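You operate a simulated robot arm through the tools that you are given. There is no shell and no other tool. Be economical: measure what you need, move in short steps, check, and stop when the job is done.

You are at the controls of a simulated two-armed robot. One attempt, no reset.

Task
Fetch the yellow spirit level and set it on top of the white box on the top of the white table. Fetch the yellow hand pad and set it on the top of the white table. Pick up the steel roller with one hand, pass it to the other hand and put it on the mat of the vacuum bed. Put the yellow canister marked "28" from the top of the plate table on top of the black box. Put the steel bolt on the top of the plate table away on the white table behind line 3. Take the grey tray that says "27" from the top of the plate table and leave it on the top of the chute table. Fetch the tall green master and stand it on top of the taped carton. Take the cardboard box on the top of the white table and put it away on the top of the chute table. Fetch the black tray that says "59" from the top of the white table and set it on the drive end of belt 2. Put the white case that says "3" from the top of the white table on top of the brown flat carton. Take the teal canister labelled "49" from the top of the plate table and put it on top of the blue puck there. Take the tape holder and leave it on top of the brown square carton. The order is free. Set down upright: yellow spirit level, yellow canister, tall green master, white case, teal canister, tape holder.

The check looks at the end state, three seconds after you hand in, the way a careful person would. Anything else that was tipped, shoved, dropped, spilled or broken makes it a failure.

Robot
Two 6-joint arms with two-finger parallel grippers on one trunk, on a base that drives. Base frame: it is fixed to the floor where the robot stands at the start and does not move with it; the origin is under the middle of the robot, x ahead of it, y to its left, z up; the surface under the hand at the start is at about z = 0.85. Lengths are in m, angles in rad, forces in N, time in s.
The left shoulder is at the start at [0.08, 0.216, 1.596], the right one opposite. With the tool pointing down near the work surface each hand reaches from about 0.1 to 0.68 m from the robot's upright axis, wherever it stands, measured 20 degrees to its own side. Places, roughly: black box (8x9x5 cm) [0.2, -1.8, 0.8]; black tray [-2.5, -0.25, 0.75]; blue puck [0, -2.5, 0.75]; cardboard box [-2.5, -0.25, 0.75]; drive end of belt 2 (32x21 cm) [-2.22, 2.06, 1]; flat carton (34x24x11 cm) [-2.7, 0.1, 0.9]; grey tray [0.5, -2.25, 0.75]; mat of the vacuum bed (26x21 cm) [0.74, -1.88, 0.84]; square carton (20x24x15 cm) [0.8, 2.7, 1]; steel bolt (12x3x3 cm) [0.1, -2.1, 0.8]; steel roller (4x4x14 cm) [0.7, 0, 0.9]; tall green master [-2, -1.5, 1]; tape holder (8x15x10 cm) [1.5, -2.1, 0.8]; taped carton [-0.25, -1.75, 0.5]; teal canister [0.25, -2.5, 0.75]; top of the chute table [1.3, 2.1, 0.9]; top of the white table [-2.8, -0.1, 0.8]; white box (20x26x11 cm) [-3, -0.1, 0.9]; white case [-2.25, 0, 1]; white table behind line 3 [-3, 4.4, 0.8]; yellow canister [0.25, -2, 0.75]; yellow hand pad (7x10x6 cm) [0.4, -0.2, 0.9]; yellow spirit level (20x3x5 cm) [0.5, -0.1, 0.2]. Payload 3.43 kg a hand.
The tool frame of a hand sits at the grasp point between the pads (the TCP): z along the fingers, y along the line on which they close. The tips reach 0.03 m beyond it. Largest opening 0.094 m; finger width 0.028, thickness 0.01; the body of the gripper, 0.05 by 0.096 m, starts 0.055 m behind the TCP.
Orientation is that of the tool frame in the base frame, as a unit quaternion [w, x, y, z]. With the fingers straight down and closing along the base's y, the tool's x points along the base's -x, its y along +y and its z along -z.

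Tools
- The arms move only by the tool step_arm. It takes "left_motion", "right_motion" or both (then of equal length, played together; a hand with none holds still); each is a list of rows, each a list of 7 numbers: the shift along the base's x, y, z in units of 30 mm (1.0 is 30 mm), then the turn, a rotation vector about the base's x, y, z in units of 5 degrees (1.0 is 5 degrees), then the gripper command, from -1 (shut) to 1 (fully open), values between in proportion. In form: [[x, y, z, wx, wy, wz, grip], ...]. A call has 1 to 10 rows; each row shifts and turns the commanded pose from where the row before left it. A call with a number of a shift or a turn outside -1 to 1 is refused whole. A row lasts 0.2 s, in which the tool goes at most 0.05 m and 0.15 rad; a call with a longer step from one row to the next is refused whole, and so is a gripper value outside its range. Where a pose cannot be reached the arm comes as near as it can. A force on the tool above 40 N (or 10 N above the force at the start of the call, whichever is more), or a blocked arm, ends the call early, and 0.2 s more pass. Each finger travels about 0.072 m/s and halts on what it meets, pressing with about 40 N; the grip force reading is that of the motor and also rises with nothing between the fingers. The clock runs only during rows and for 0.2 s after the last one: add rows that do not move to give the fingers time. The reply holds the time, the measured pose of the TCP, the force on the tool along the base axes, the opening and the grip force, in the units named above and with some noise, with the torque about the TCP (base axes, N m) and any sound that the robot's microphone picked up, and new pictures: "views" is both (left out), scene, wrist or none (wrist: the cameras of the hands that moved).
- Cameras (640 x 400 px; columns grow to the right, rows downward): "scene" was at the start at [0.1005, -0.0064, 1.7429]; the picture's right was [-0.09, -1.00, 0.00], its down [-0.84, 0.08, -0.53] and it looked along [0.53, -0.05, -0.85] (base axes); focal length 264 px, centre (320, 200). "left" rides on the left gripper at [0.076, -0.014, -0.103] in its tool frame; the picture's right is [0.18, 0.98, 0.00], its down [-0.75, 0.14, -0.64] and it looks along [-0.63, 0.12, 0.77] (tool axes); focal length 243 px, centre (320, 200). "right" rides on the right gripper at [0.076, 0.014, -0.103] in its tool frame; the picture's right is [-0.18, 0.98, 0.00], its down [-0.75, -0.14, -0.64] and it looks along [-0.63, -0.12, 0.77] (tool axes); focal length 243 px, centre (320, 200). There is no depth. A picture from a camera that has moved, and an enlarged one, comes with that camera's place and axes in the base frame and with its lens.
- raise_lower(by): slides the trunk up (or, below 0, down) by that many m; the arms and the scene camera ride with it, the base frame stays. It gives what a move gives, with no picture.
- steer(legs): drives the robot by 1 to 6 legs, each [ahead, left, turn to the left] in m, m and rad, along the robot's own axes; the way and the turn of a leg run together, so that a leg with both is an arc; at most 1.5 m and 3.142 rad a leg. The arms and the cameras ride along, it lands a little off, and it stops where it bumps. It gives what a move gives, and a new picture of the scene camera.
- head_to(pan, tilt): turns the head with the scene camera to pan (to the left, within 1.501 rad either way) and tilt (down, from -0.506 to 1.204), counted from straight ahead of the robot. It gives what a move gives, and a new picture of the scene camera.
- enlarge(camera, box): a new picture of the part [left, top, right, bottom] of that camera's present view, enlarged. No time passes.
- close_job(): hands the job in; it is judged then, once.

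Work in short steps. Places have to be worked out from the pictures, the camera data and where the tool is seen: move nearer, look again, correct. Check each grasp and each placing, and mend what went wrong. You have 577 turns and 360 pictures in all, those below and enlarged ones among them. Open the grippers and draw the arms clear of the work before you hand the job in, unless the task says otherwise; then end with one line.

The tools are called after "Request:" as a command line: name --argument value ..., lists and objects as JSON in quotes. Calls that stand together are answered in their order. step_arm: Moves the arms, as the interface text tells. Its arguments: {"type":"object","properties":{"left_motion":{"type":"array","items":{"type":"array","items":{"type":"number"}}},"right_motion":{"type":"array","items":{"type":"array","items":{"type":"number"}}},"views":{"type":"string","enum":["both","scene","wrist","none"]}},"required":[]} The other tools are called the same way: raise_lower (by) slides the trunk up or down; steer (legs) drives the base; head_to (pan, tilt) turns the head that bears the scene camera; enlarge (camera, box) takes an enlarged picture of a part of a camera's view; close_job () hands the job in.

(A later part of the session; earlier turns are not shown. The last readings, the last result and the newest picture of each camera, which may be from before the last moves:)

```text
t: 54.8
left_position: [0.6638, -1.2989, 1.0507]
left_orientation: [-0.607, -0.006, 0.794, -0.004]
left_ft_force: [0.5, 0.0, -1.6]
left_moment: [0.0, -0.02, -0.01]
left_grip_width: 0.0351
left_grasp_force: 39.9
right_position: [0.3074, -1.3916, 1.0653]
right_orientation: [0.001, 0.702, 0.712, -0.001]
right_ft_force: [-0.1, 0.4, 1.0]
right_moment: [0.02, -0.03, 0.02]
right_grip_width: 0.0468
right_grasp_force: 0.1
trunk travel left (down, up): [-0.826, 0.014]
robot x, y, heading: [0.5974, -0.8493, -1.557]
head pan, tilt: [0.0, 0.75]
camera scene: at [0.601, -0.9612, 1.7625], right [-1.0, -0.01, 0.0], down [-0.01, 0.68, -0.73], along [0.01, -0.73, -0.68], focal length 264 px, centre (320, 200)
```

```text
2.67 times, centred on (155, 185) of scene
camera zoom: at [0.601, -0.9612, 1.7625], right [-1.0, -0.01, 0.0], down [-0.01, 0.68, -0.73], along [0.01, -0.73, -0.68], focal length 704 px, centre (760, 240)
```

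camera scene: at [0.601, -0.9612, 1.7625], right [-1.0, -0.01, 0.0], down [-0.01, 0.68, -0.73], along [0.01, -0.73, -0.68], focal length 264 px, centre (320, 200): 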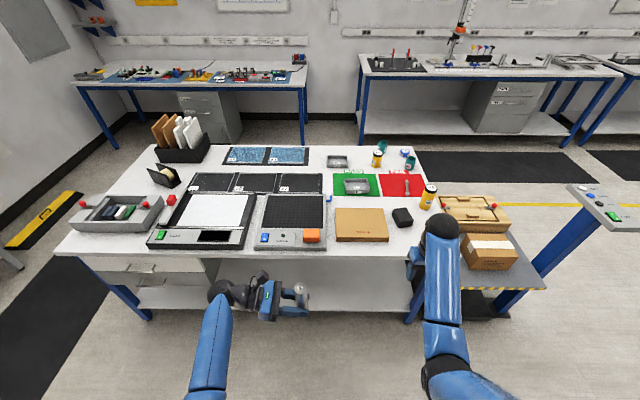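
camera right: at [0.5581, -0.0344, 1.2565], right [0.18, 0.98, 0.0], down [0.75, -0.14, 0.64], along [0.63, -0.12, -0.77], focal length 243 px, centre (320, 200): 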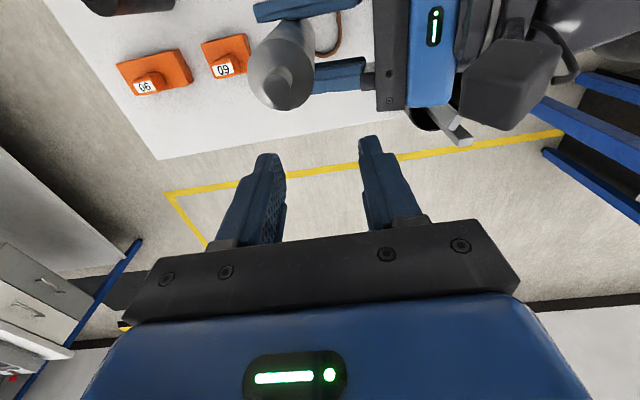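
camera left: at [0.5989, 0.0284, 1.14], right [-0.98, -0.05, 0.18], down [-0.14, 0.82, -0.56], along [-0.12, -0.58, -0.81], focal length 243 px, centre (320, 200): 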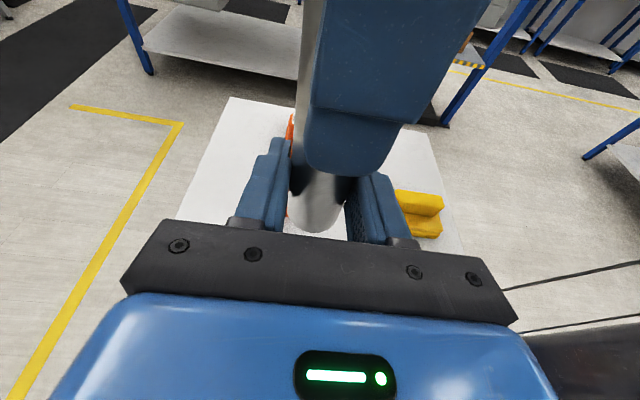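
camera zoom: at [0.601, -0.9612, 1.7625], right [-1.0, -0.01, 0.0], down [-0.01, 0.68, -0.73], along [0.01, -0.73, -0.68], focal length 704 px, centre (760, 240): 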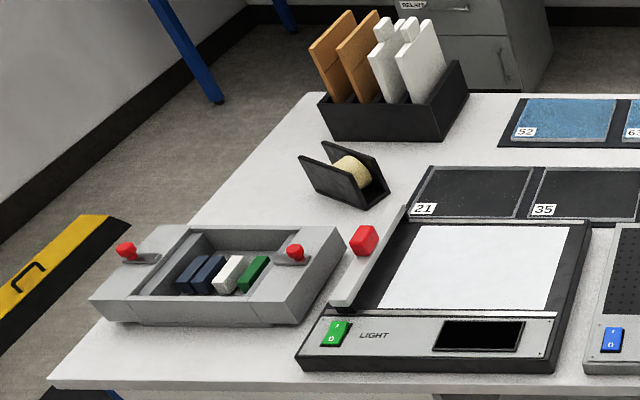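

The mat is in front at about (0.74,-1.87). I'll drive ahead 0.45 m so the roller hangs over the bed.

Request:
steer --legs '[[0.45, 0, -0.012]]'

```text
t: 57.6
left_position: [0.6589, -1.7486, 1.0521]
left_orientation: [-0.607, 0.001, 0.794, 0.0]
left_ft_force: [-1.1, 0.4, -0.7]
left_moment: [-0.03, 0.0, 0.02]
left_grip_width: 0.0352
left_grasp_force: 40.1
right_position: [0.3013, -1.8343, 1.0661]
right_orientation: [0.002, 0.708, 0.706, -0.002]
right_ft_force: [1.1, 0.2, 0.4]
right_moment: [0.0, 0.01, 0.02]
right_grip_width: 0.047
right_grasp_force: 0.0
trunk travel left (down, up): [-0.826, 0.014]
robot x, y, heading: [0.5975, -1.3014, -1.57]
head pan, tilt: [0.0, 0.75]
camera scene: at [0.6019, -1.4085, 1.7628], right [-1.0, 0.0, 0.0], down [0.0, 0.68, -0.73], along [0.0, -0.73, -0.68], focal length 264 px, centre (320, 200)
```

scene: 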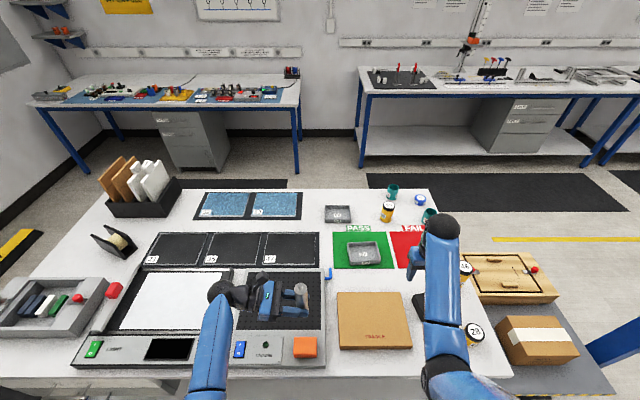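

I'll move the roller above the mat centre and descend most of the way.

Request:
step_arm --left_motion '[[0.6, -0.8, 0, 0, 0, 0, -0.6], [0.6, -0.8, 0, 0, 0, 0, -0.6], [0.6, -0.8, 0, 0, 0, 0, -0.6], [0.6, -0.8, 0, 0, 0, 0, -0.6], [0.6, -0.8, 0, 0, 0, 0, -0.6], [0, 0, -1, 0, 0, 0, -0.6], [0, 0, -1, 0, 0, 0, -0.6], [0, 0, -1, 0, 0, 0, -0.6], [0, 0, -1, 0, 0, 0, -0.6], [0, 0, 0, 0, 0, 0, -0.6]]' --views "both"

```text
t: 59.8
left_position: [0.7439, -1.8424, 0.953]
left_orientation: [-0.608, 0.001, 0.794, 0.001]
left_ft_force: [-0.1, -0.1, -2.3]
left_moment: [0.0, -0.04, 0.0]
left_grip_width: 0.0348
left_grasp_force: 40.2
left hand out of reach, approached as far as the arm can: row 8, 9
right_position: [0.3007, -1.8363, 1.0648]
right_orientation: [0.002, 0.708, 0.707, -0.002]
right_ft_force: [0.3, -0.9, 0.0]
right_moment: [-0.01, -0.01, 0.02]
right_grip_width: 0.0471
right_grasp_force: 0.1
trunk travel left (down, up): [-0.826, 0.014]
robot x, y, heading: [0.6001, -1.2985, -1.574]
head pan, tilt: [0.0, 0.75]
camera scene: at [0.6018, -1.4119, 1.7625], right [-1.0, 0.0, 0.0], down [0.0, 0.68, -0.73], along [0.0, -0.73, -0.68], focal length 264 px, centre (320, 200)
camera left: at [0.8223, -1.8569, 1.0546], right [-0.05, 0.98, 0.18], down [0.82, 0.14, -0.56], along [-0.58, 0.12, -0.81], focal length 243 px, centre (320, 200)
```

scene: 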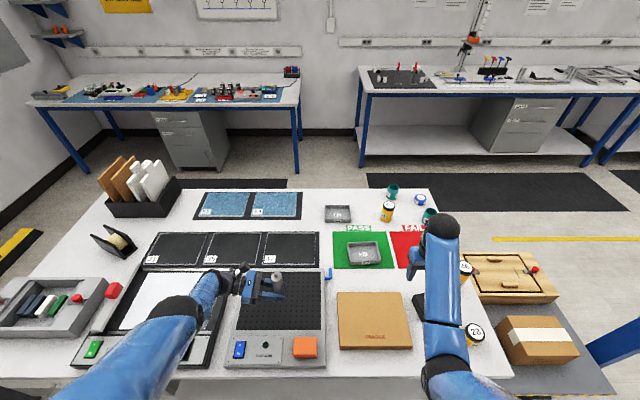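
left: 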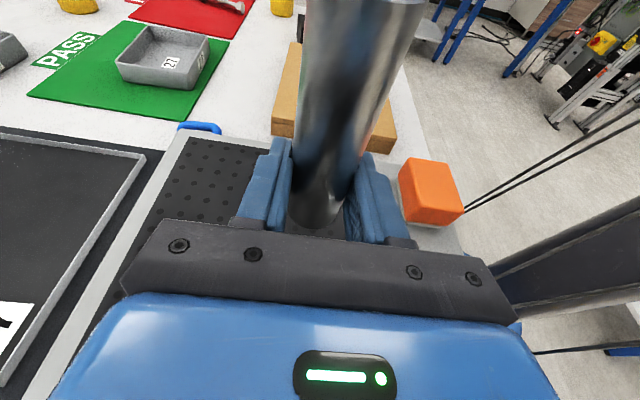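

Reach is limited, so I'll lower the trunk 6 cm.

Request:
raise_lower --by -0.06

Request:
step_arm --left_motion '[[0, -0.5, 0, 0, 0, 0, -0.6], [0, -0.4, 0, 0, 0, 0, -0.6], [0, 0, 0, 0, 0, 0, -0.6]]' --views "both"

```text
t: 60.8
left_position: [0.7443, -1.8428, 0.8945]
left_orientation: [-0.608, 0.001, 0.794, 0.001]
left_ft_force: [-0.7, -0.5, -1.7]
left_moment: [-0.02, -0.04, 0.02]
left_grip_width: 0.0348
left_grasp_force: 39.5
right_position: [0.3014, -1.8366, 1.0058]
right_orientation: [0.002, 0.708, 0.707, -0.001]
right_ft_force: [-0.7, -0.7, -0.2]
right_moment: [0.03, 0.02, -0.03]
right_grip_width: 0.047
right_grasp_force: 0.2
trunk travel left (down, up): [-0.766, 0.074]
robot x, y, heading: [0.5983, -1.3009, -1.574]
head pan, tilt: [0.0, 0.75]
```

```text
t: 61.6
left_position: [0.74, -1.8536, 0.9077]
left_orientation: [-0.608, 0.0, 0.794, 0.001]
left_ft_force: [-0.3, 0.4, -2.2]
left_moment: [0.0, 0.01, -0.01]
left_grip_width: 0.0347
left_grasp_force: 40.3
left hand out of reach, approached as far as the arm can: row 1, 2
right_position: [0.3008, -1.8368, 1.005]
right_orientation: [0.001, 0.707, 0.707, -0.001]
right_ft_force: [0.2, 0.8, 0.0]
right_moment: [0.0, 0.0, -0.01]
right_grip_width: 0.0471
right_grasp_force: 0.2
trunk travel left (down, up): [-0.766, 0.074]
robot x, y, heading: [0.6018, -1.2978, -1.573]
head pan, tilt: [0.0, 0.75]
camera scene: at [0.602, -1.4114, 1.7026], right [-1.0, 0.0, 0.0], down [0.0, 0.68, -0.73], along [0.0, -0.73, -0.68], focal length 264 px, centre (320, 200)
camera left: at [0.819, -1.8673, 1.0079], right [-0.05, 0.98, 0.18], down [0.82, 0.14, -0.56], along [-0.58, 0.12, -0.81], focal length 243 px, centre (320, 200)
```

scene: 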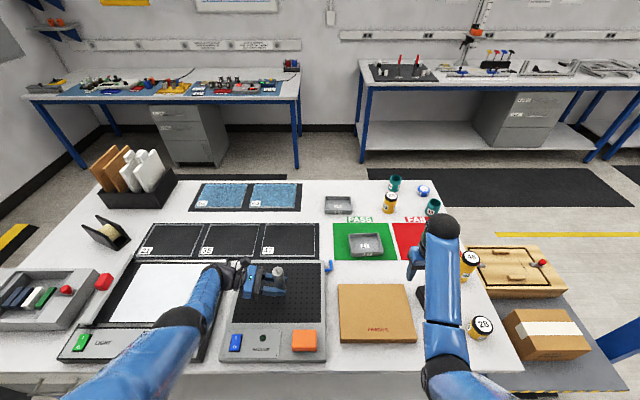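
left: 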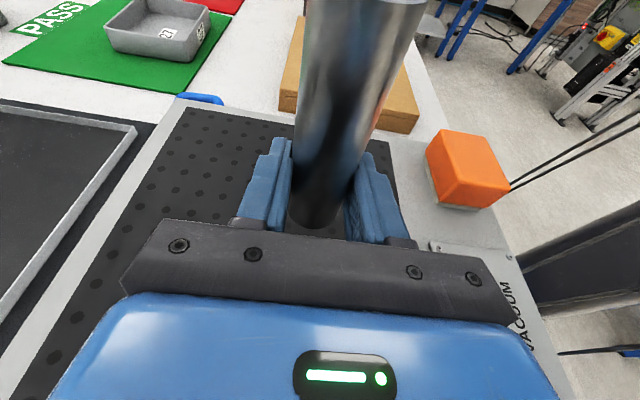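

The roller is over the mat at about (0.732,-1.854). I'll lower the trunk a bit more, then ease down with the arm.

Request:
raise_lower --by -0.025

Request:
step_arm --left_motion '[[0, 0, -0.15, 0, 0, 0, -0.6], [0, 0, -0.15, 0, 0, 0, -0.6], [0, 0, -0.15, 0, 0, 0, -0.6], [0, 0, -0.15, 0, 0, 0, -0.6]]' --views "wrist"

```text
t: 62.3
left_position: [0.7403, -1.8529, 0.8814]
left_orientation: [-0.608, 0.001, 0.794, 0.001]
left_ft_force: [-0.5, 0.4, -1.9]
left_moment: [0.0, -0.06, 0.0]
left_grip_width: 0.0348
left_grasp_force: 40.3
right_position: [0.3011, -1.8377, 0.9811]
right_orientation: [0.001, 0.708, 0.706, -0.001]
right_ft_force: [-0.2, -0.4, -0.1]
right_moment: [-0.01, 0.0, 0.04]
right_grip_width: 0.0467
right_grasp_force: 0.0
trunk travel left (down, up): [-0.741, 0.099]
robot x, y, heading: [0.6006, -1.2973, -1.571]
head pan, tilt: [0.0, 0.75]
```

```text
t: 63.3
left_position: [0.7391, -1.8465, 0.8704]
left_orientation: [-0.607, 0.0, 0.795, 0.001]
left_ft_force: [0.4, 0.0, -1.1]
left_moment: [0.0, -0.02, 0.02]
left_grip_width: 0.0348
left_grasp_force: 39.8
left hand out of reach, approached as far as the arm can: row 2, 3, 4
right_position: [0.3015, -1.8368, 0.9802]
right_orientation: [0.001, 0.708, 0.706, -0.001]
right_ft_force: [-0.2, 0.2, 0.1]
right_moment: [0.0, 0.02, 0.01]
right_grip_width: 0.047
right_grasp_force: 0.1
trunk travel left (down, up): [-0.741, 0.099]
robot x, y, heading: [0.6009, -1.2999, -1.573]
head pan, tilt: [0.0, 0.75]
camera left: at [0.8176, -1.8599, 0.9708], right [-0.05, 0.98, 0.18], down [0.82, 0.14, -0.56], along [-0.58, 0.12, -0.81], focal length 243 px, centre (320, 200)
```

left: 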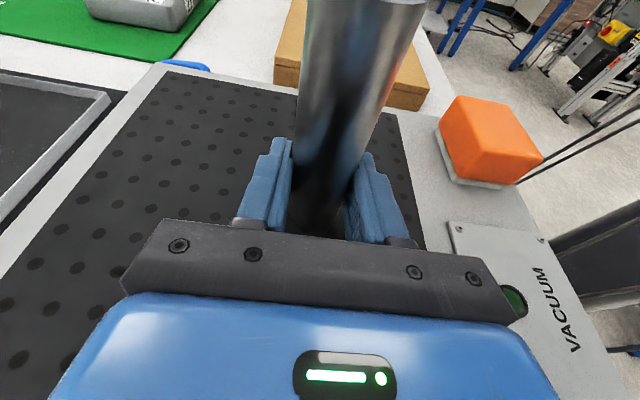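

No contact yet. I'll lower in small trunk steps, watching the vertical force.

Request:
raise_lower --by -0.006

Request:
raise_lower --by -0.006

```text
t: 63.8
left_position: [0.7403, -1.8462, 0.8642]
left_orientation: [-0.608, 0.0, 0.794, 0.0]
left_ft_force: [0.9, 0.9, 3.4]
left_moment: [0.01, -0.06, 0.0]
left_grip_width: 0.0345
left_grasp_force: 39.9
right_position: [0.3008, -1.8372, 0.9761]
right_orientation: [0.001, 0.707, 0.707, -0.002]
right_ft_force: [0.6, 0.9, -0.2]
right_moment: [-0.02, 0.02, 0.0]
right_grip_width: 0.0469
right_grasp_force: 0.0
trunk travel left (down, up): [-0.735, 0.105]
robot x, y, heading: [0.6026, -1.2989, -1.567]
head pan, tilt: [0.0, 0.75]
```

```text
t: 64.4
left_position: [0.7412, -1.8443, 0.8622]
left_orientation: [-0.609, 0.002, 0.793, -0.002]
left_ft_force: [8.1, 3.1, 27.6]
left_moment: [0.3, 0.3, -0.08]
left_grip_width: 0.0342
left_grasp_force: 39.7
right_position: [0.3022, -1.8364, 0.971]
right_orientation: [0.003, 0.708, 0.707, -0.003]
right_ft_force: [-0.3, -0.3, 0.1]
right_moment: [0.02, 0.03, 0.0]
right_grip_width: 0.0468
right_grasp_force: 0.0
trunk travel left (down, up): [-0.729, 0.111]
robot x, y, heading: [0.5985, -1.2975, -1.573]
head pan, tilt: [0.0, 0.75]
```

Contact. I'll relieve the pressure slightly, open, and withdraw along the tool axis.

Request:
raise_lower --by 0.005

Request:
step_arm --left_motion '[[0, 0, 0, 0, 0, 0, -0.2], [0, 0, 0, 0, 0, 0, 0.1], [0, 0, 0, 0, 0, 0, 0.4], [0.6, 0, 0.16, 0, 0, 0, 0.4], [0.7, 0, 0.19, 0, 0, 0, 0.4], [0.8, 0, 0.22, 0, 0, 0, 0.4], [0.8, 0, 0.3, 0, 0, 0, 0.4], [0, 0, 0.8, 0, 0, 0, 0.4], [0, 0, 0.8, 0, 0, 0, 0.4]]' --views "both"

```text
t: 64.9
left_position: [0.7394, -1.8442, 0.8619]
left_orientation: [-0.608, -0.001, 0.794, 0.001]
left_ft_force: [0.2, -0.9, -0.8]
left_moment: [0.06, -0.05, -0.08]
left_grip_width: 0.0336
left_grasp_force: 39.7
right_position: [0.3005, -1.8372, 0.9742]
right_orientation: [0.001, 0.708, 0.706, -0.002]
right_ft_force: [0.6, 0.7, 0.4]
right_moment: [0.0, 0.0, -0.05]
right_grip_width: 0.0471
right_grasp_force: 0.0
trunk travel left (down, up): [-0.734, 0.106]
robot x, y, heading: [0.5997, -1.2979, -1.572]
head pan, tilt: [0.0, 0.75]
```

```text
t: 66.9
left_position: [0.8335, -1.8641, 0.9219]
left_orientation: [-0.609, 0.001, 0.793, 0.002]
left_ft_force: [0.1, -0.1, -0.6]
left_moment: [-0.01, 0.02, -0.04]
left_grip_width: 0.0658
left_grasp_force: 0.1
left hand out of reach, approached as far as the arm can: row 7, 8, 9
right_position: [0.3009, -1.838, 0.9738]
right_orientation: [0.001, 0.708, 0.706, -0.001]
right_ft_force: [-0.3, 0.4, 0.1]
right_moment: [0.01, 0.0, -0.02]
right_grip_width: 0.0471
right_grasp_force: 0.1
trunk travel left (down, up): [-0.734, 0.106]
robot x, y, heading: [0.6022, -1.2971, -1.572]
head pan, tilt: [0.0, 0.75]
camera scene: at [0.6016, -1.4119, 1.6705], right [-1.0, 0.0, 0.0], down [0.0, 0.68, -0.73], along [0.0, -0.73, -0.68], focal length 264 px, centre (320, 200)
camera left: at [0.9125, -1.8773, 1.0217], right [-0.04, 0.98, 0.18], down [0.82, 0.14, -0.56], along [-0.58, 0.12, -0.81], focal length 243 px, centre (320, 200)
```

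scene: 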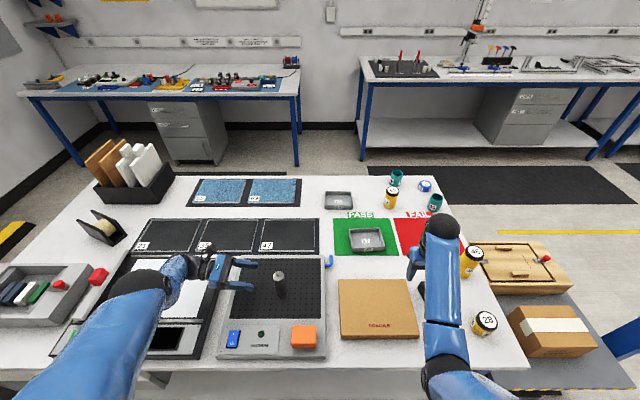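
left: 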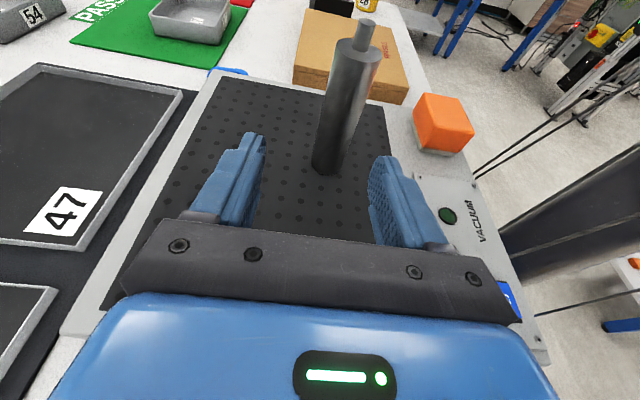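

The roller stands on the mat. I'll raise the trunk back and restore the left hand to pointing down.

Request:
raise_lower --by 0.1

Request:
step_arm --left_motion '[[0, 0.5, 0, 0, -1, 0, 0.4], [0, 0.5, 0, 0, -1, 0, 0.4], [0, 0.5, 0, 0, -1, 0, 0.4], [0, 0.5, 0, 0, -1, 0, 0.4], [0, 0.5, 0, 0, -1, 0, 0.4], [0, 0, 0, 0, -1, 0, 0.4], [0, 0, 0, 0, -1, 0, 0.4], [0, 0, 0, 0, -1, 0, 0.4], [0, 0, 0, 0, -1, 0, 0.4], [0, 0, 0, 0, -1, 0, 0.4]]' --views "none"

Request:
step_arm --left_motion '[[0, 0, 0, 0, -1, 0, 0.4], [0, 0, 0, 0, -1, 0, 0.4], [0, 0, 0, 0, -1, 0, 0.4], [0, 0, 0, 0, -1, 0, 0.4], [0, 0, 0, 0, -1, 0, 0.4], [0, 0, 0, 0, 0, -1, 0.4], [0, 0, 0, 0, 0, -1, 0.4], [0, 0, 0, 0, 0, -1, 0.4], [0, 0, 0, 0, 0, -1, 0.4], [0, 0, 0, 0, 0, -1, 0.4]]' --views "none"

Request:
step_arm --left_motion '[[0, 0, 0, 0, 0, -1, 0.4], [0, 0, 0, 0, 0, -1, 0.4], [0, 0, 0, 0, 0, -1, 0.4], [0, 0, 0, 0, 0, -1, 0.4], [0, 0, 0, 0, 0, -1, 0.4], [0, 0, 0, 0, 0, -1, 0.4], [0, 0, 0, 0, 0, -1, 0.4], [0, 0, 0, 0, 0, -1, 0.4], [0, 0, 0, 0, 0, -1, 0.4], [0, 0, 0, 0, 0, -1, 1.0]]' --views "scene"

```text
t: 68.2
left_position: [0.8328, -1.8628, 1.0216]
left_orientation: [-0.608, 0.001, 0.794, 0.001]
left_ft_force: [-0.3, -0.6, -0.1]
left_moment: [0.02, -0.02, 0.0]
left_grip_width: 0.0658
left_grasp_force: 0.1
right_position: [0.3008, -1.8375, 1.0734]
right_orientation: [0.002, 0.708, 0.706, -0.001]
right_ft_force: [-0.7, 0.0, -0.6]
right_moment: [0.0, -0.04, 0.04]
right_grip_width: 0.0469
right_grasp_force: 0.0
trunk travel left (down, up): [-0.834, 0.006]
robot x, y, heading: [0.6042, -1.2966, -1.57]
head pan, tilt: [0.0, 0.75]
```

```text
t: 70.4
left_position: [0.8835, -1.9097, 0.9184]
left_orientation: [-0.215, 0.001, 0.977, 0.001]
left_ft_force: [-0.1, -0.2, 0.3]
left_moment: [0.01, 0.0, -0.03]
left_grip_width: 0.0656
left_grasp_force: 0.2
left hand out of reach, approached as far as the arm can: row 1, 2, 3, 4, 5, 6, 7, 8, 9, 10
right_position: [0.301, -1.8376, 1.0728]
right_orientation: [0.001, 0.708, 0.706, -0.001]
right_ft_force: [0.4, 0.1, -0.1]
right_moment: [-0.02, -0.02, -0.01]
right_grip_width: 0.0469
right_grasp_force: 0.2
trunk travel left (down, up): [-0.834, 0.006]
robot x, y, heading: [0.5992, -1.2983, -1.569]
head pan, tilt: [0.0, 0.75]
```

```text
t: 72.6
left_position: [0.8889, -1.9307, 0.9039]
left_orientation: [0.001, 0.217, 0.976, 0.003]
left_ft_force: [-0.1, 0.2, 0.1]
left_moment: [-0.01, 0.01, 0.04]
left_grip_width: 0.0657
left_grasp_force: 0.0
left hand out of reach, approached as far as the arm can: row 1, 2, 3, 4
right_position: [0.302, -1.8365, 1.0727]
right_orientation: [0.001, 0.707, 0.707, -0.002]
right_ft_force: [0.1, -0.2, 0.1]
right_moment: [-0.02, 0.01, -0.01]
right_grip_width: 0.0469
right_grasp_force: 0.0
trunk travel left (down, up): [-0.834, 0.006]
robot x, y, heading: [0.5972, -1.2986, -1.566]
head pan, tilt: [0.0, 0.75]
```

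```text
t: 74.8
left_position: [0.8874, -1.9313, 0.9037]
left_orientation: [0.001, 0.609, 0.793, 0.002]
left_ft_force: [-1.0, -1.5, 0.1]
left_moment: [0.0, 0.02, 0.01]
left_grip_width: 0.0937
left_grasp_force: 0.0
left hand out of reach, approached as far as the arm can: row 3
right_position: [0.3009, -1.8382, 1.0734]
right_orientation: [0.002, 0.708, 0.707, -0.001]
right_ft_force: [-0.6, -0.4, -0.1]
right_moment: [-0.01, 0.01, 0.02]
right_grip_width: 0.047
right_grasp_force: 0.0
trunk travel left (down, up): [-0.834, 0.006]
robot x, y, heading: [0.6015, -1.2976, -1.574]
head pan, tilt: [0.0, 0.75]
camera scene: at [0.6019, -1.4117, 1.7705], right [-1.0, 0.0, 0.0], down [0.0, 0.68, -0.73], along [0.0, -0.73, -0.68], focal length 264 px, centre (320, 200)
```

scene: 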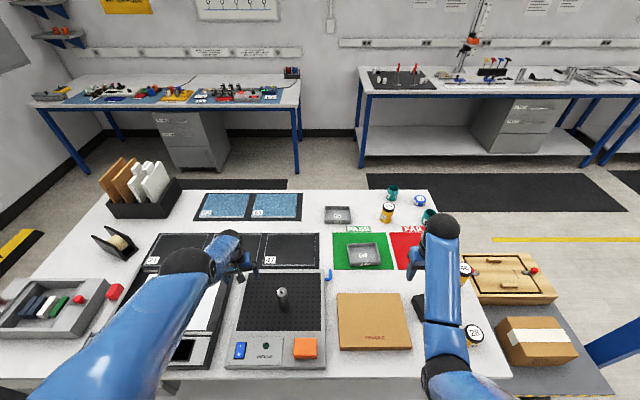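

I'll lift the left hand clear, then back off and shift toward the black box.

Request:
step_arm --left_motion '[[0, 0.3, 0.8, 0, 0, 0, 1], [0, 0.5, 0.8, 0, 0, 0, 1], [0, 0.8, 0.8, 0, 0, 0, 1], [0, 0.8, 0.8, 0, 0, 0, 1], [0, 0.8, 0.8, 0, 0, 0, 1], [0, 0.8, 0.3, 0, 0, 0, 1]]' --views "none"

Request:
steer --legs '[[-0.25, 0, 0], [0, -0.3, 0]]'

Request:
enlarge --camera "scene" --box '[320, 160, 600, 340]'

```text
t: 76.2
left_position: [0.9059, -1.9545, 0.9425]
left_orientation: [0.001, 0.609, 0.793, 0.001]
left_ft_force: [-0.1, 0.2, 0.5]
left_moment: [-0.02, -0.01, 0.01]
left_grip_width: 0.0941
left_grasp_force: 0.1
left hand out of reach, approached as far as the arm can: row 1, 2, 3, 4, 5, 6
right_position: [0.3021, -1.8382, 1.0739]
right_orientation: [0.001, 0.707, 0.707, -0.002]
right_ft_force: [-0.3, 0.6, -0.7]
right_moment: [0.01, -0.02, -0.01]
right_grip_width: 0.047
right_grasp_force: 0.1
trunk travel left (down, up): [-0.834, 0.006]
robot x, y, heading: [0.5992, -1.302, -1.571]
head pan, tilt: [0.0, 0.75]
```

```text
t: 79.7
left_position: [0.6097, -1.7013, 0.9427]
left_orientation: [-0.001, 0.609, 0.794, 0.001]
left_ft_force: [-0.1, -0.3, 0.7]
left_moment: [0.0, 0.01, 0.0]
left_grip_width: 0.0941
left_grasp_force: 0.1
right_position: [0.0036, -1.5844, 1.0748]
right_orientation: [0.0, 0.707, 0.707, -0.003]
right_ft_force: [-0.3, -0.3, 0.2]
right_moment: [0.01, 0.0, 0.02]
right_grip_width: 0.0471
right_grasp_force: 0.0
trunk travel left (down, up): [-0.834, 0.006]
robot x, y, heading: [0.3005, -1.0435, -1.57]
head pan, tilt: [0.0, 0.75]
camera scene: at [0.3067, -1.1588, 1.7706], right [-1.0, 0.0, 0.0], down [0.0, 0.68, -0.73], along [0.0, -0.73, -0.68], focal length 264 px, centre (320, 200)
```

scene: 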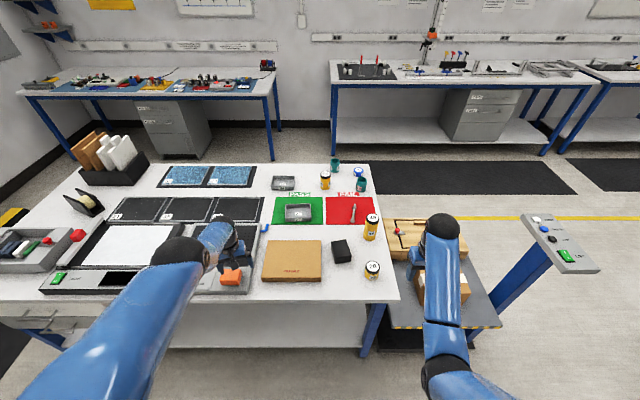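

```text
2.22 times, centred on (460, 250) of scene
camera zoom: at [0.3067, -1.1588, 1.7706], right [-1.0, 0.0, 0.0], down [0.0, 0.68, -0.73], along [0.0, -0.73, -0.68], focal length 586 px, centre (9, 89)
```

zoom: 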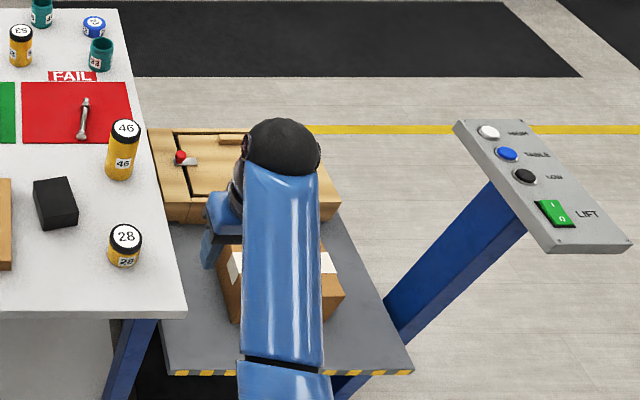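

Canister 28 is at about (0.09,-1.745) and the black box at about (0.215,-1.87). I'll pull the left hand in and drive forward 0.25.

Request:
step_arm --left_motion '[[-0.5, 0.7, 0.5, 0, 0, 0, 1], [-0.5, 0.7, 0.5, 0, 0, 0, 1], [-0.5, 0.7, 0.5, 0, 0, 0, 1], [-0.5, 0.7, 0.5, 0, 0, 0, 1], [-0.5, 0.7, 0.5, 0, 0, 0, 1], [-0.5, 0.7, 0.5, 0, 0, 0, 1]]' --right_motion '[[0.3, 0.3, 0, 0, 0, 0, 1], [0.3, 0.3, 0, 0, 0, 0, 1], [0.3, 0.3, 0, 0, 0, 0, 1], [0.3, 0.3, 0, 0, 0, 0, 1], [0.3, 0.3, 0, 0, 0, 0, 1], [0.3, 0.3, 0, 0, 0, 0, 1]]' --views "none"

Request:
steer --legs '[[0.22, 0, 0]]'

Request:
step_arm --right_motion '[[0, 0, 0, 0, 0, 0, 1]]' --views "wrist"

```text
t: 81.1
left_position: [0.5482, -1.7102, 0.9497]
left_orientation: [0.001, 0.608, 0.794, 0.002]
left_ft_force: [-1.0, -0.5, 0.9]
left_moment: [-0.01, -0.01, 0.01]
left_grip_width: 0.0939
left_grasp_force: 0.0
left hand out of reach, approached as far as the arm can: row 1, 2, 3, 4, 5, 6
right_position: [0.0553, -1.5376, 1.0535]
right_orientation: [0.003, 0.707, 0.707, -0.002]
right_ft_force: [0.6, 0.8, -0.1]
right_moment: [0.01, 0.01, 0.0]
right_grip_width: 0.0938
right_grasp_force: 0.0
right hand out of reach, approached as far as the arm can: row 1, 2, 3, 4, 5, 6
trunk travel left (down, up): [-0.834, 0.006]
robot x, y, heading: [0.302, -1.0452, -1.567]
head pan, tilt: [0.0, 0.75]
```

```text
t: 82.8
left_position: [0.5486, -1.9261, 0.9514]
left_orientation: [0.002, 0.608, 0.794, 0.0]
left_ft_force: [0.1, 1.4, 0.2]
left_moment: [-0.04, 0.01, 0.0]
left_grip_width: 0.0937
left_grasp_force: 0.0
right_position: [0.0552, -1.7536, 1.0551]
right_orientation: [0.004, 0.707, 0.707, -0.004]
right_ft_force: [-0.4, 1.2, 0.0]
right_moment: [-0.05, -0.01, 0.05]
right_grip_width: 0.0943
right_grasp_force: 0.1
trunk travel left (down, up): [-0.834, 0.006]
robot x, y, heading: [0.2993, -1.2609, -1.569]
head pan, tilt: [0.0, 0.75]
camera scene: at [0.3021, -1.3713, 1.7711], right [-1.0, 0.0, 0.0], down [0.0, 0.68, -0.73], along [0.0, -0.73, -0.68], focal length 264 px, centre (320, 200)
```

scene: 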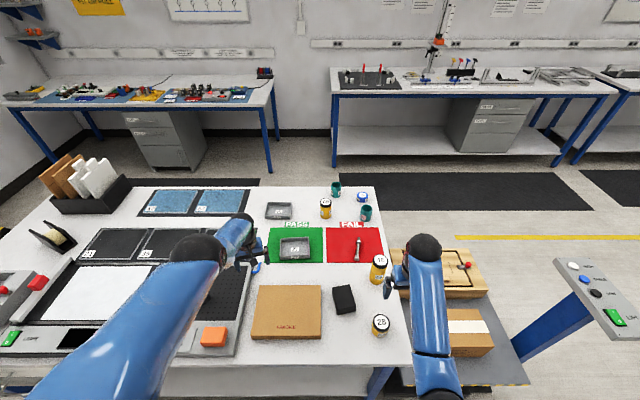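

```text
t: 83.2
left_position: [0.5479, -1.9314, 0.9467]
left_orientation: [0.0, 0.608, 0.794, 0.003]
left_ft_force: [-0.6, 0.2, 0.4]
left_moment: [-0.01, 0.01, -0.03]
left_grip_width: 0.0936
left_grasp_force: 0.0
right_position: [0.055, -1.759, 1.0512]
right_orientation: [0.001, 0.707, 0.707, -0.001]
right_ft_force: [-0.7, 0.4, 0.1]
right_moment: [0.02, 0.02, 0.0]
right_grip_width: 0.0937
right_grasp_force: 0.1
trunk travel left (down, up): [-0.834, 0.006]
robot x, y, heading: [0.3018, -1.2624, -1.566]
head pan, tilt: [0.0, 0.75]
camera right: at [0.0688, -1.6836, 1.1549], right [0.98, -0.18, 0.0], down [-0.14, -0.75, 0.65], along [-0.12, -0.63, -0.76], focal length 243 px, centre (320, 200)
```

right: 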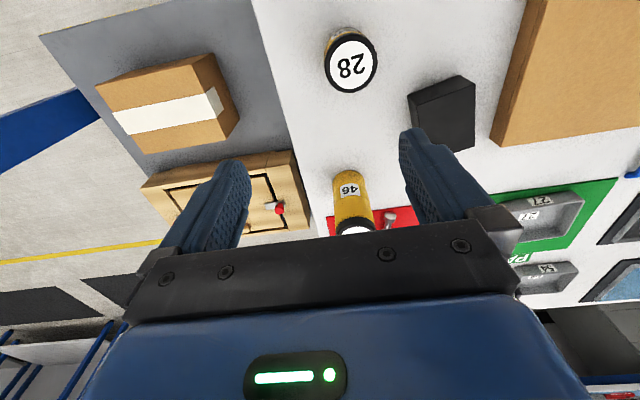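

Canister 28's top is at about (0.093,-1.743,0.86), 6 cm diameter. I'll align above and part-descend.

Request:
step_arm --right_motion '[[0.65, 0.25, 0, 0, 0, 0, 1], [0.6, 0.28, -0.5, 0, 0, 0, 1], [0, 0, -1, 0, 0, 0, 1], [0, 0, -1, 0, 0, 0, 1], [0, 0, -1, 0, 0, 0, 1], [0, 0, -0.8, 0, 0, 0, 1], [0, 0, 0, 0, 0, 0, 1]]' --views "wrist"

```text
t: 84.8
left_position: [0.5479, -1.9297, 0.9491]
left_orientation: [0.001, 0.609, 0.793, 0.002]
left_ft_force: [0.2, 0.2, 0.0]
left_moment: [0.0, 0.01, -0.02]
left_grip_width: 0.094
left_grasp_force: 0.1
right_position: [0.0919, -1.7414, 0.9241]
right_orientation: [0.003, 0.707, 0.707, -0.003]
right_ft_force: [-0.6, -0.2, 0.2]
right_moment: [-0.05, -0.01, 0.01]
right_grip_width: 0.094
right_grasp_force: 0.1
trunk travel left (down, up): [-0.834, 0.006]
robot x, y, heading: [0.3014, -1.2681, -1.574]
head pan, tilt: [0.0, 0.75]
camera right: at [0.106, -1.6649, 1.0267], right [0.98, -0.18, 0.0], down [-0.14, -0.75, 0.65], along [-0.12, -0.64, -0.76], focal length 243 px, centre (320, 200)
```

right: 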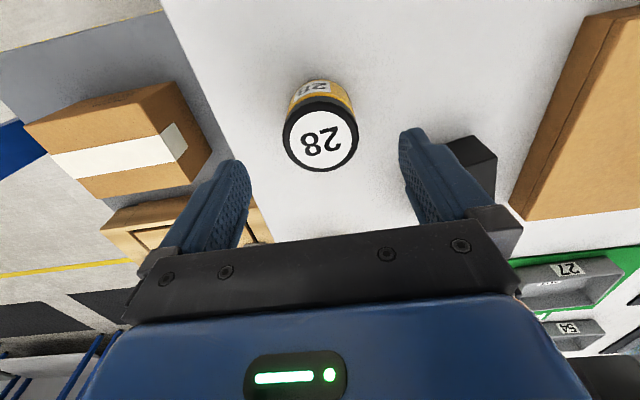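

Aligned. I'll descend to z≈0.825 and grip.

Request:
step_arm --right_motion '[[0, -0.12, -0.8, 0, 0, 0, 1], [0, 0, -0.8, 0, 0, 0, 1], [0, 0, -0.8, 0, 0, 0, 1], [0, 0, -0.8, 0, 0, 0, 1], [0, 0, 0, 0, 0, 0, 0.5], [0, 0, 0, 0, 0, 0, 0.1], [0, 0, 0, 0, 0, 0, 0.0], [0, 0, 0, 0, 0, 0, 0.0]]' --views "wrist"

```text
t: 86.6
left_position: [0.5483, -1.9283, 0.95]
left_orientation: [-0.001, 0.608, 0.794, 0.002]
left_ft_force: [-0.1, 0.2, -0.2]
left_moment: [-0.02, 0.03, 0.05]
left_grip_width: 0.0939
left_grasp_force: 0.0
right_position: [0.0927, -1.7454, 0.8301]
right_orientation: [0.004, 0.708, 0.706, -0.004]
right_ft_force: [2.3, -0.2, 20.8]
right_moment: [0.29, -0.76, 0.02]
right_grip_width: 0.0586
right_grasp_force: 39.5
trunk travel left (down, up): [-0.834, 0.006]
robot x, y, heading: [0.2997, -1.263, -1.572]
head pan, tilt: [0.0, 0.75]
camera right: at [0.107, -1.6683, 0.9325], right [0.98, -0.18, 0.0], down [-0.14, -0.75, 0.65], along [-0.12, -0.64, -0.76], focal length 243 px, centre (320, 200)
```

right: 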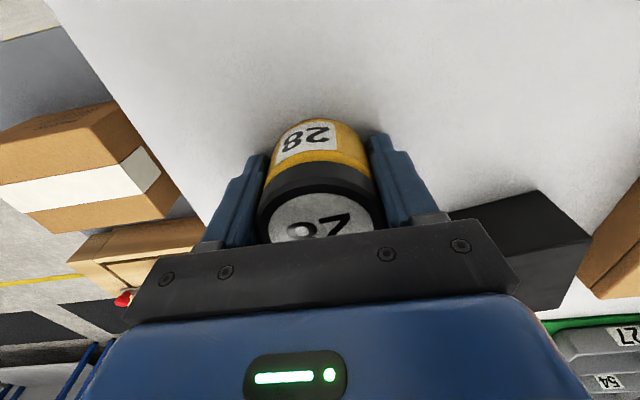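

Gripped (58.6 mm); the fingertips touched the table, so the table top is z≈0.80. I'll lift and look at the black box.

Request:
step_arm --right_motion '[[0, 0, 0.5, 0, 0, 0, 0.0], [0, 0, 0.9, 0, 0, 0, 0.0], [0, 0, 0.9, 0, 0, 0, 0.0], [0, 0, 0.9, 0, 0, 0, 0.0], [0, 0, 0.9, 0, 0, 0, 0.0], [0.5, 0.5, 0, 0, 0, 0, 0.0], [0.5, 0.5, 0, 0, 0, 0, 0.0], [0.5, 0.5, 0, 0, 0, 0, 0.0]]' --views "both"

```text
t: 88.4
left_position: [0.5479, -1.9298, 0.9493]
left_orientation: [0.0, 0.608, 0.794, 0.002]
left_ft_force: [0.1, -0.4, 0.6]
left_moment: [0.01, 0.0, 0.02]
left_grip_width: 0.0938
left_grasp_force: 0.0
right_position: [0.1372, -1.6995, 0.9512]
right_orientation: [0.001, 0.707, 0.707, -0.002]
right_ft_force: [-0.5, 0.7, -1.3]
right_moment: [-0.01, -0.03, -0.03]
right_grip_width: 0.0566
right_grasp_force: 40.2
trunk travel left (down, up): [-0.834, 0.006]
robot x, y, heading: [0.3046, -1.2611, -1.568]
head pan, tilt: [0.0, 0.75]
camera scene: at [0.3023, -1.378, 1.7706], right [-1.0, 0.0, 0.0], down [0.0, 0.68, -0.73], along [0.0, -0.73, -0.68], focal length 264 px, centre (320, 200)
camera right: at [0.1516, -1.6237, 1.0537], right [0.98, -0.18, 0.0], down [-0.14, -0.75, 0.65], along [-0.12, -0.64, -0.76], focal length 243 px, centre (320, 200)
```

scene: 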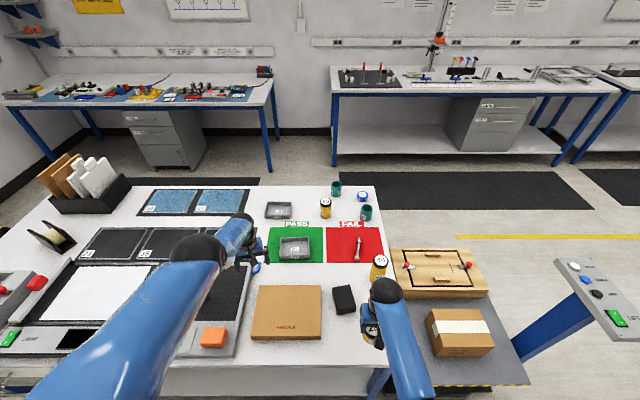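
right: 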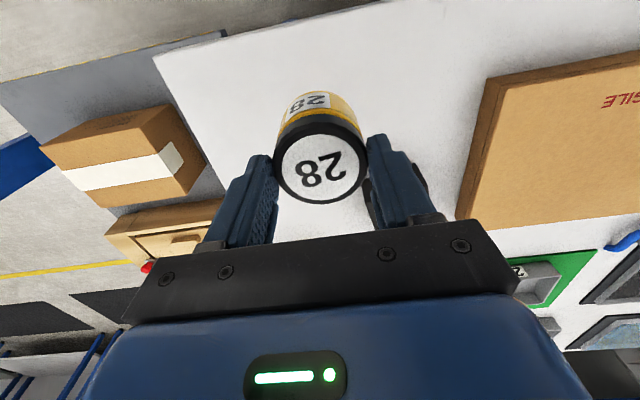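

Request:
enlarge --camera "scene" --box '[310, 260, 410, 340]'

```text
5.00 times, centred on (360, 300) of scene
camera zoom: at [0.3023, -1.378, 1.7706], right [-1.0, 0.0, 0.0], down [0.0, 0.68, -0.73], along [0.0, -0.73, -0.68], focal length 1319 px, centre (120, -300)
```

zoom: 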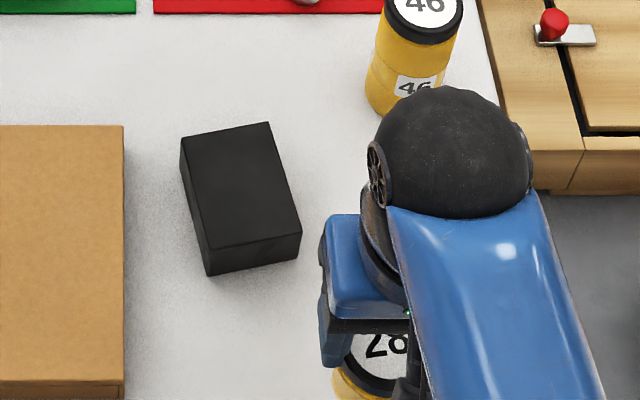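

The box top is centred at about (0.214,-1.847), top z≈0.845. I'll move the canister above it and lower nearly to contact.

Request:
step_arm --right_motion '[[0.5, -0.9, 0, 0, 0, 0, 0.0], [0.5, -0.9, 0, 0, 0, 0, 0.0], [0.5, -0.9, 0, 0, 0, 0, 0.0], [0.5, -0.9, 0, 0, 0, 0, 0.0], [0.5, -0.9, 0, 0, 0, 0, 0.0], [0.07, -0.4, -0.5, 0, 0, 0, 0.0], [0, 0, -0.7, 0, 0, 0, 0.0], [0, 0, -0.7, 0, 0, 0, 0.0], [0, 0, 0, 0, 0, 0, 0.0]]' --views "both"

Request:
enlarge --camera "scene" --box '[310, 260, 410, 340]'

```text
t: 90.2
left_position: [0.5471, -1.9271, 0.9504]
left_orientation: [0.002, 0.608, 0.794, 0.002]
left_ft_force: [0.6, 0.1, -0.4]
left_moment: [0.02, 0.02, -0.01]
left_grip_width: 0.0941
left_grasp_force: 0.1
right_position: [0.2156, -1.85, 0.9078]
right_orientation: [0.007, 0.708, 0.706, -0.006]
right_ft_force: [-1.0, 7.3, 23.1]
right_moment: [-0.11, 0.17, -0.08]
right_grip_width: 0.0573
right_grasp_force: 9.0
trunk travel left (down, up): [-0.834, 0.006]
robot x, y, heading: [0.2984, -1.267, -1.567]
head pan, tilt: [0.0, 0.75]
stopped in row 8 (right hand): the force on the tool passed its limit at 83 N (the readings are from after the stop); the commanded pose is now the measured one
camera scene: at [0.3026, -1.3732, 1.771], right [-1.0, 0.0, 0.0], down [0.0, 0.68, -0.73], along [0.0, -0.73, -0.68], focal length 264 px, centre (320, 200)
camera right: at [0.2295, -1.7724, 1.0106], right [0.98, -0.19, 0.0], down [-0.14, -0.74, 0.66], along [-0.12, -0.64, -0.76], focal length 243 px, centre (320, 200)
```

scene: 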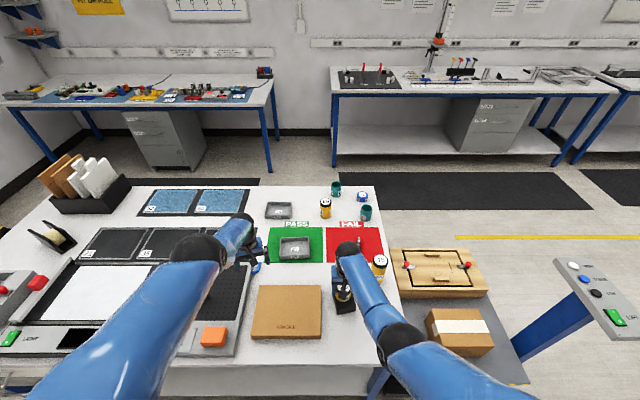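
right: 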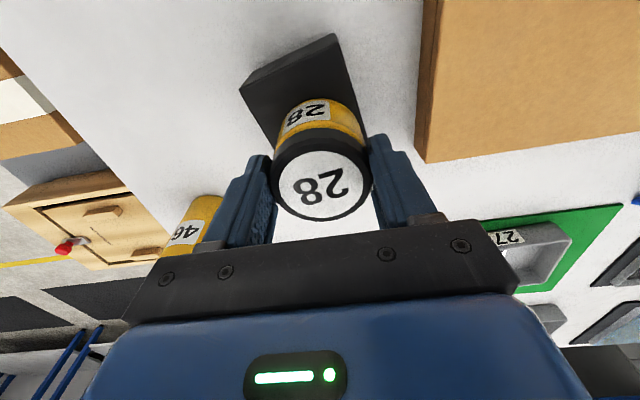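

```text
5.00 times, centred on (360, 300) of scene
camera zoom: at [0.3026, -1.3732, 1.771], right [-1.0, 0.0, 0.0], down [0.0, 0.68, -0.73], along [0.0, -0.73, -0.68], focal length 1319 px, centre (120, -300)
```

zoom: 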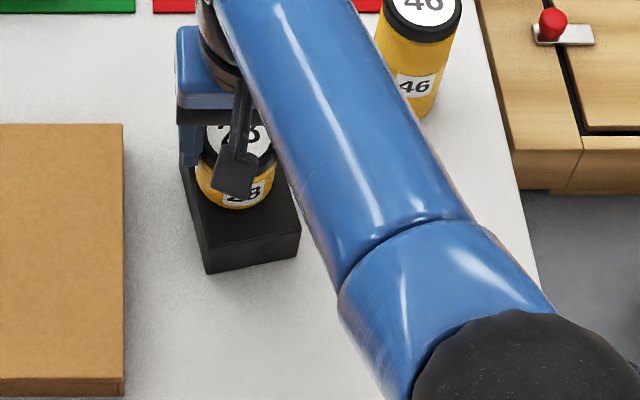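

The canister slid down a bit in the grip earlier, and it now rests on the box top (z≈0.85), upright and centred. I'll release and back off upward.

Request:
step_arm --right_motion '[[0, 0, 0.1, 0, 0, 0, 0.1], [0, 0, 0, 0, 0, 0, 0.4], [0, 0, 0, 0, 0, 0, 0.6], [0, 0, 0.6, 0, 0, 0, 0.6], [0, 0, 0.9, 0, 0, 0, 0.6], [0, 0, 0.9, 0, 0, 0, 0.6], [-0.5, 0, 0.5, 0, 0, 0, 0.6], [-0.7, 0, 0.3, 0, 0, 0, 0.6], [-0.7, 0, 0, 0, 0, 0, 0.6]]' --views "wrist"

Request:
enlarge --camera "scene" --box '[310, 240, 410, 320]'

```text
t: 92.2
left_position: [0.5482, -1.9299, 0.95]
left_orientation: [0.001, 0.609, 0.793, 0.003]
left_ft_force: [0.4, -1.1, -0.3]
left_moment: [0.01, 0.0, -0.02]
left_grip_width: 0.094
left_grasp_force: 0.0
right_position: [0.1587, -1.8492, 1.0024]
right_orientation: [0.005, 0.707, 0.707, -0.003]
right_ft_force: [-0.2, 0.6, -0.8]
right_moment: [-0.05, -0.02, 0.03]
right_grip_width: 0.0753
right_grasp_force: 0.1
trunk travel left (down, up): [-0.834, 0.006]
robot x, y, heading: [0.298, -1.2667, -1.569]
head pan, tilt: [0.0, 0.75]
camera right: at [0.1717, -1.7735, 1.1058], right [0.98, -0.18, 0.0], down [-0.14, -0.75, 0.65], along [-0.12, -0.64, -0.76], focal length 243 px, centre (320, 200)
```

right: 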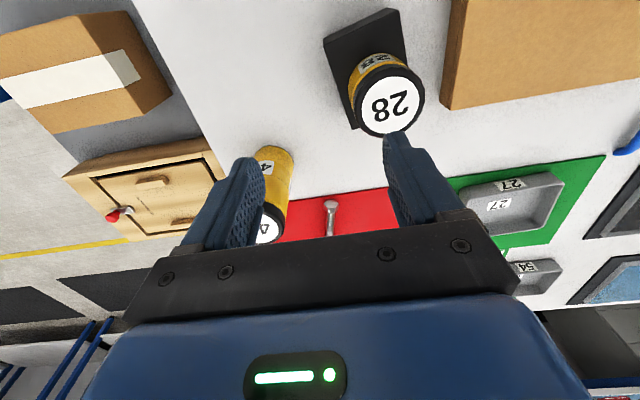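

```text
5.00 times, centred on (360, 280) of scene
camera zoom: at [0.3012, -1.3784, 1.7705], right [-1.0, 0.0, 0.0], down [0.0, 0.68, -0.73], along [0.0, -0.73, -0.68], focal length 1319 px, centre (120, -200)
```

zoom: 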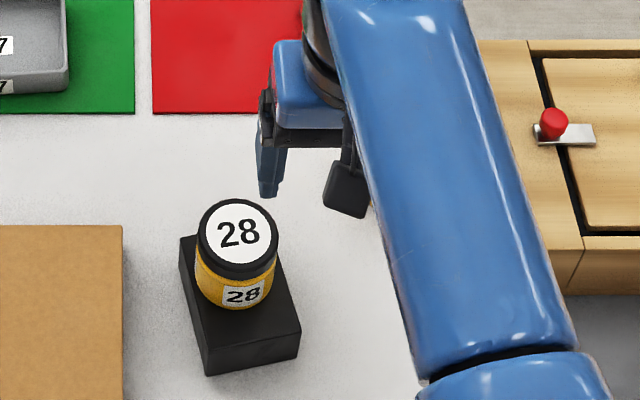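

Canister 28 stands on the box. Next is the tall green master; I'll back off and look right.

Request:
steer --legs '[[-0.4, 0, 0]]'

Request:
head_to --pan -1.0 --tilt 0.5

```text
t: 94.7
left_position: [0.5484, -1.5343, 0.9463]
left_orientation: [-0.001, 0.607, 0.795, 0.003]
left_ft_force: [-0.3, -0.3, -0.2]
left_moment: [-0.01, 0.01, 0.01]
left_grip_width: 0.094
left_grasp_force: 0.0
right_position: [0.1597, -1.4554, 1.0023]
right_orientation: [0.003, 0.706, 0.708, -0.003]
right_ft_force: [-0.5, 0.0, -0.4]
right_moment: [0.01, 0.01, 0.01]
right_grip_width: 0.0752
right_grasp_force: 0.0
trunk travel left (down, up): [-0.834, 0.006]
robot x, y, heading: [0.3017, -0.8677, -1.569]
head pan, tilt: [0.0, 0.75]
camera scene: at [0.3022, -0.9855, 1.7701], right [-1.0, 0.0, 0.0], down [0.0, 0.68, -0.73], along [0.0, -0.73, -0.68], focal length 264 px, centre (320, 200)
```

scene: 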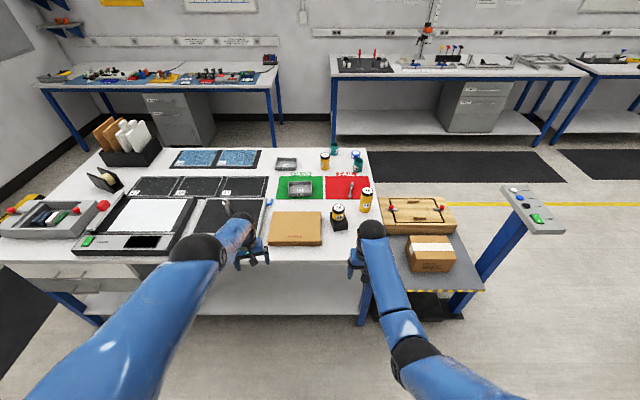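

```text
t: 95.9
left_position: [0.5484, -1.5327, 0.9483]
left_orientation: [-0.001, 0.607, 0.794, 0.002]
left_ft_force: [1.0, 0.0, -0.3]
left_moment: [0.02, -0.01, 0.03]
left_grip_width: 0.094
left_grasp_force: 0.0
right_position: [0.1607, -1.4538, 1.0035]
right_orientation: [0.004, 0.706, 0.708, -0.004]
right_ft_force: [0.0, 0.0, 0.0]
right_moment: [-0.02, -0.02, 0.0]
right_grip_width: 0.0753
right_grasp_force: 0.0
trunk travel left (down, up): [-0.834, 0.006]
robot x, y, heading: [0.3007, -0.8667, -1.569]
head pan, tilt: [-1.0, 0.499]
camera scene: at [0.2255, -0.9483, 1.7924], right [-0.54, 0.84, 0.0], down [0.4, 0.26, -0.88], along [-0.74, -0.48, -0.48], focal length 264 px, centre (320, 200)
```

scene: 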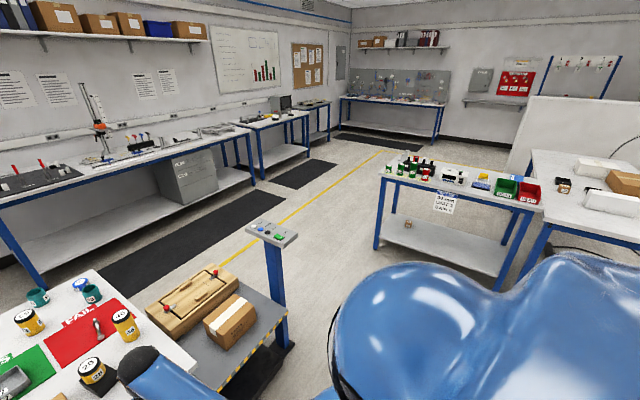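

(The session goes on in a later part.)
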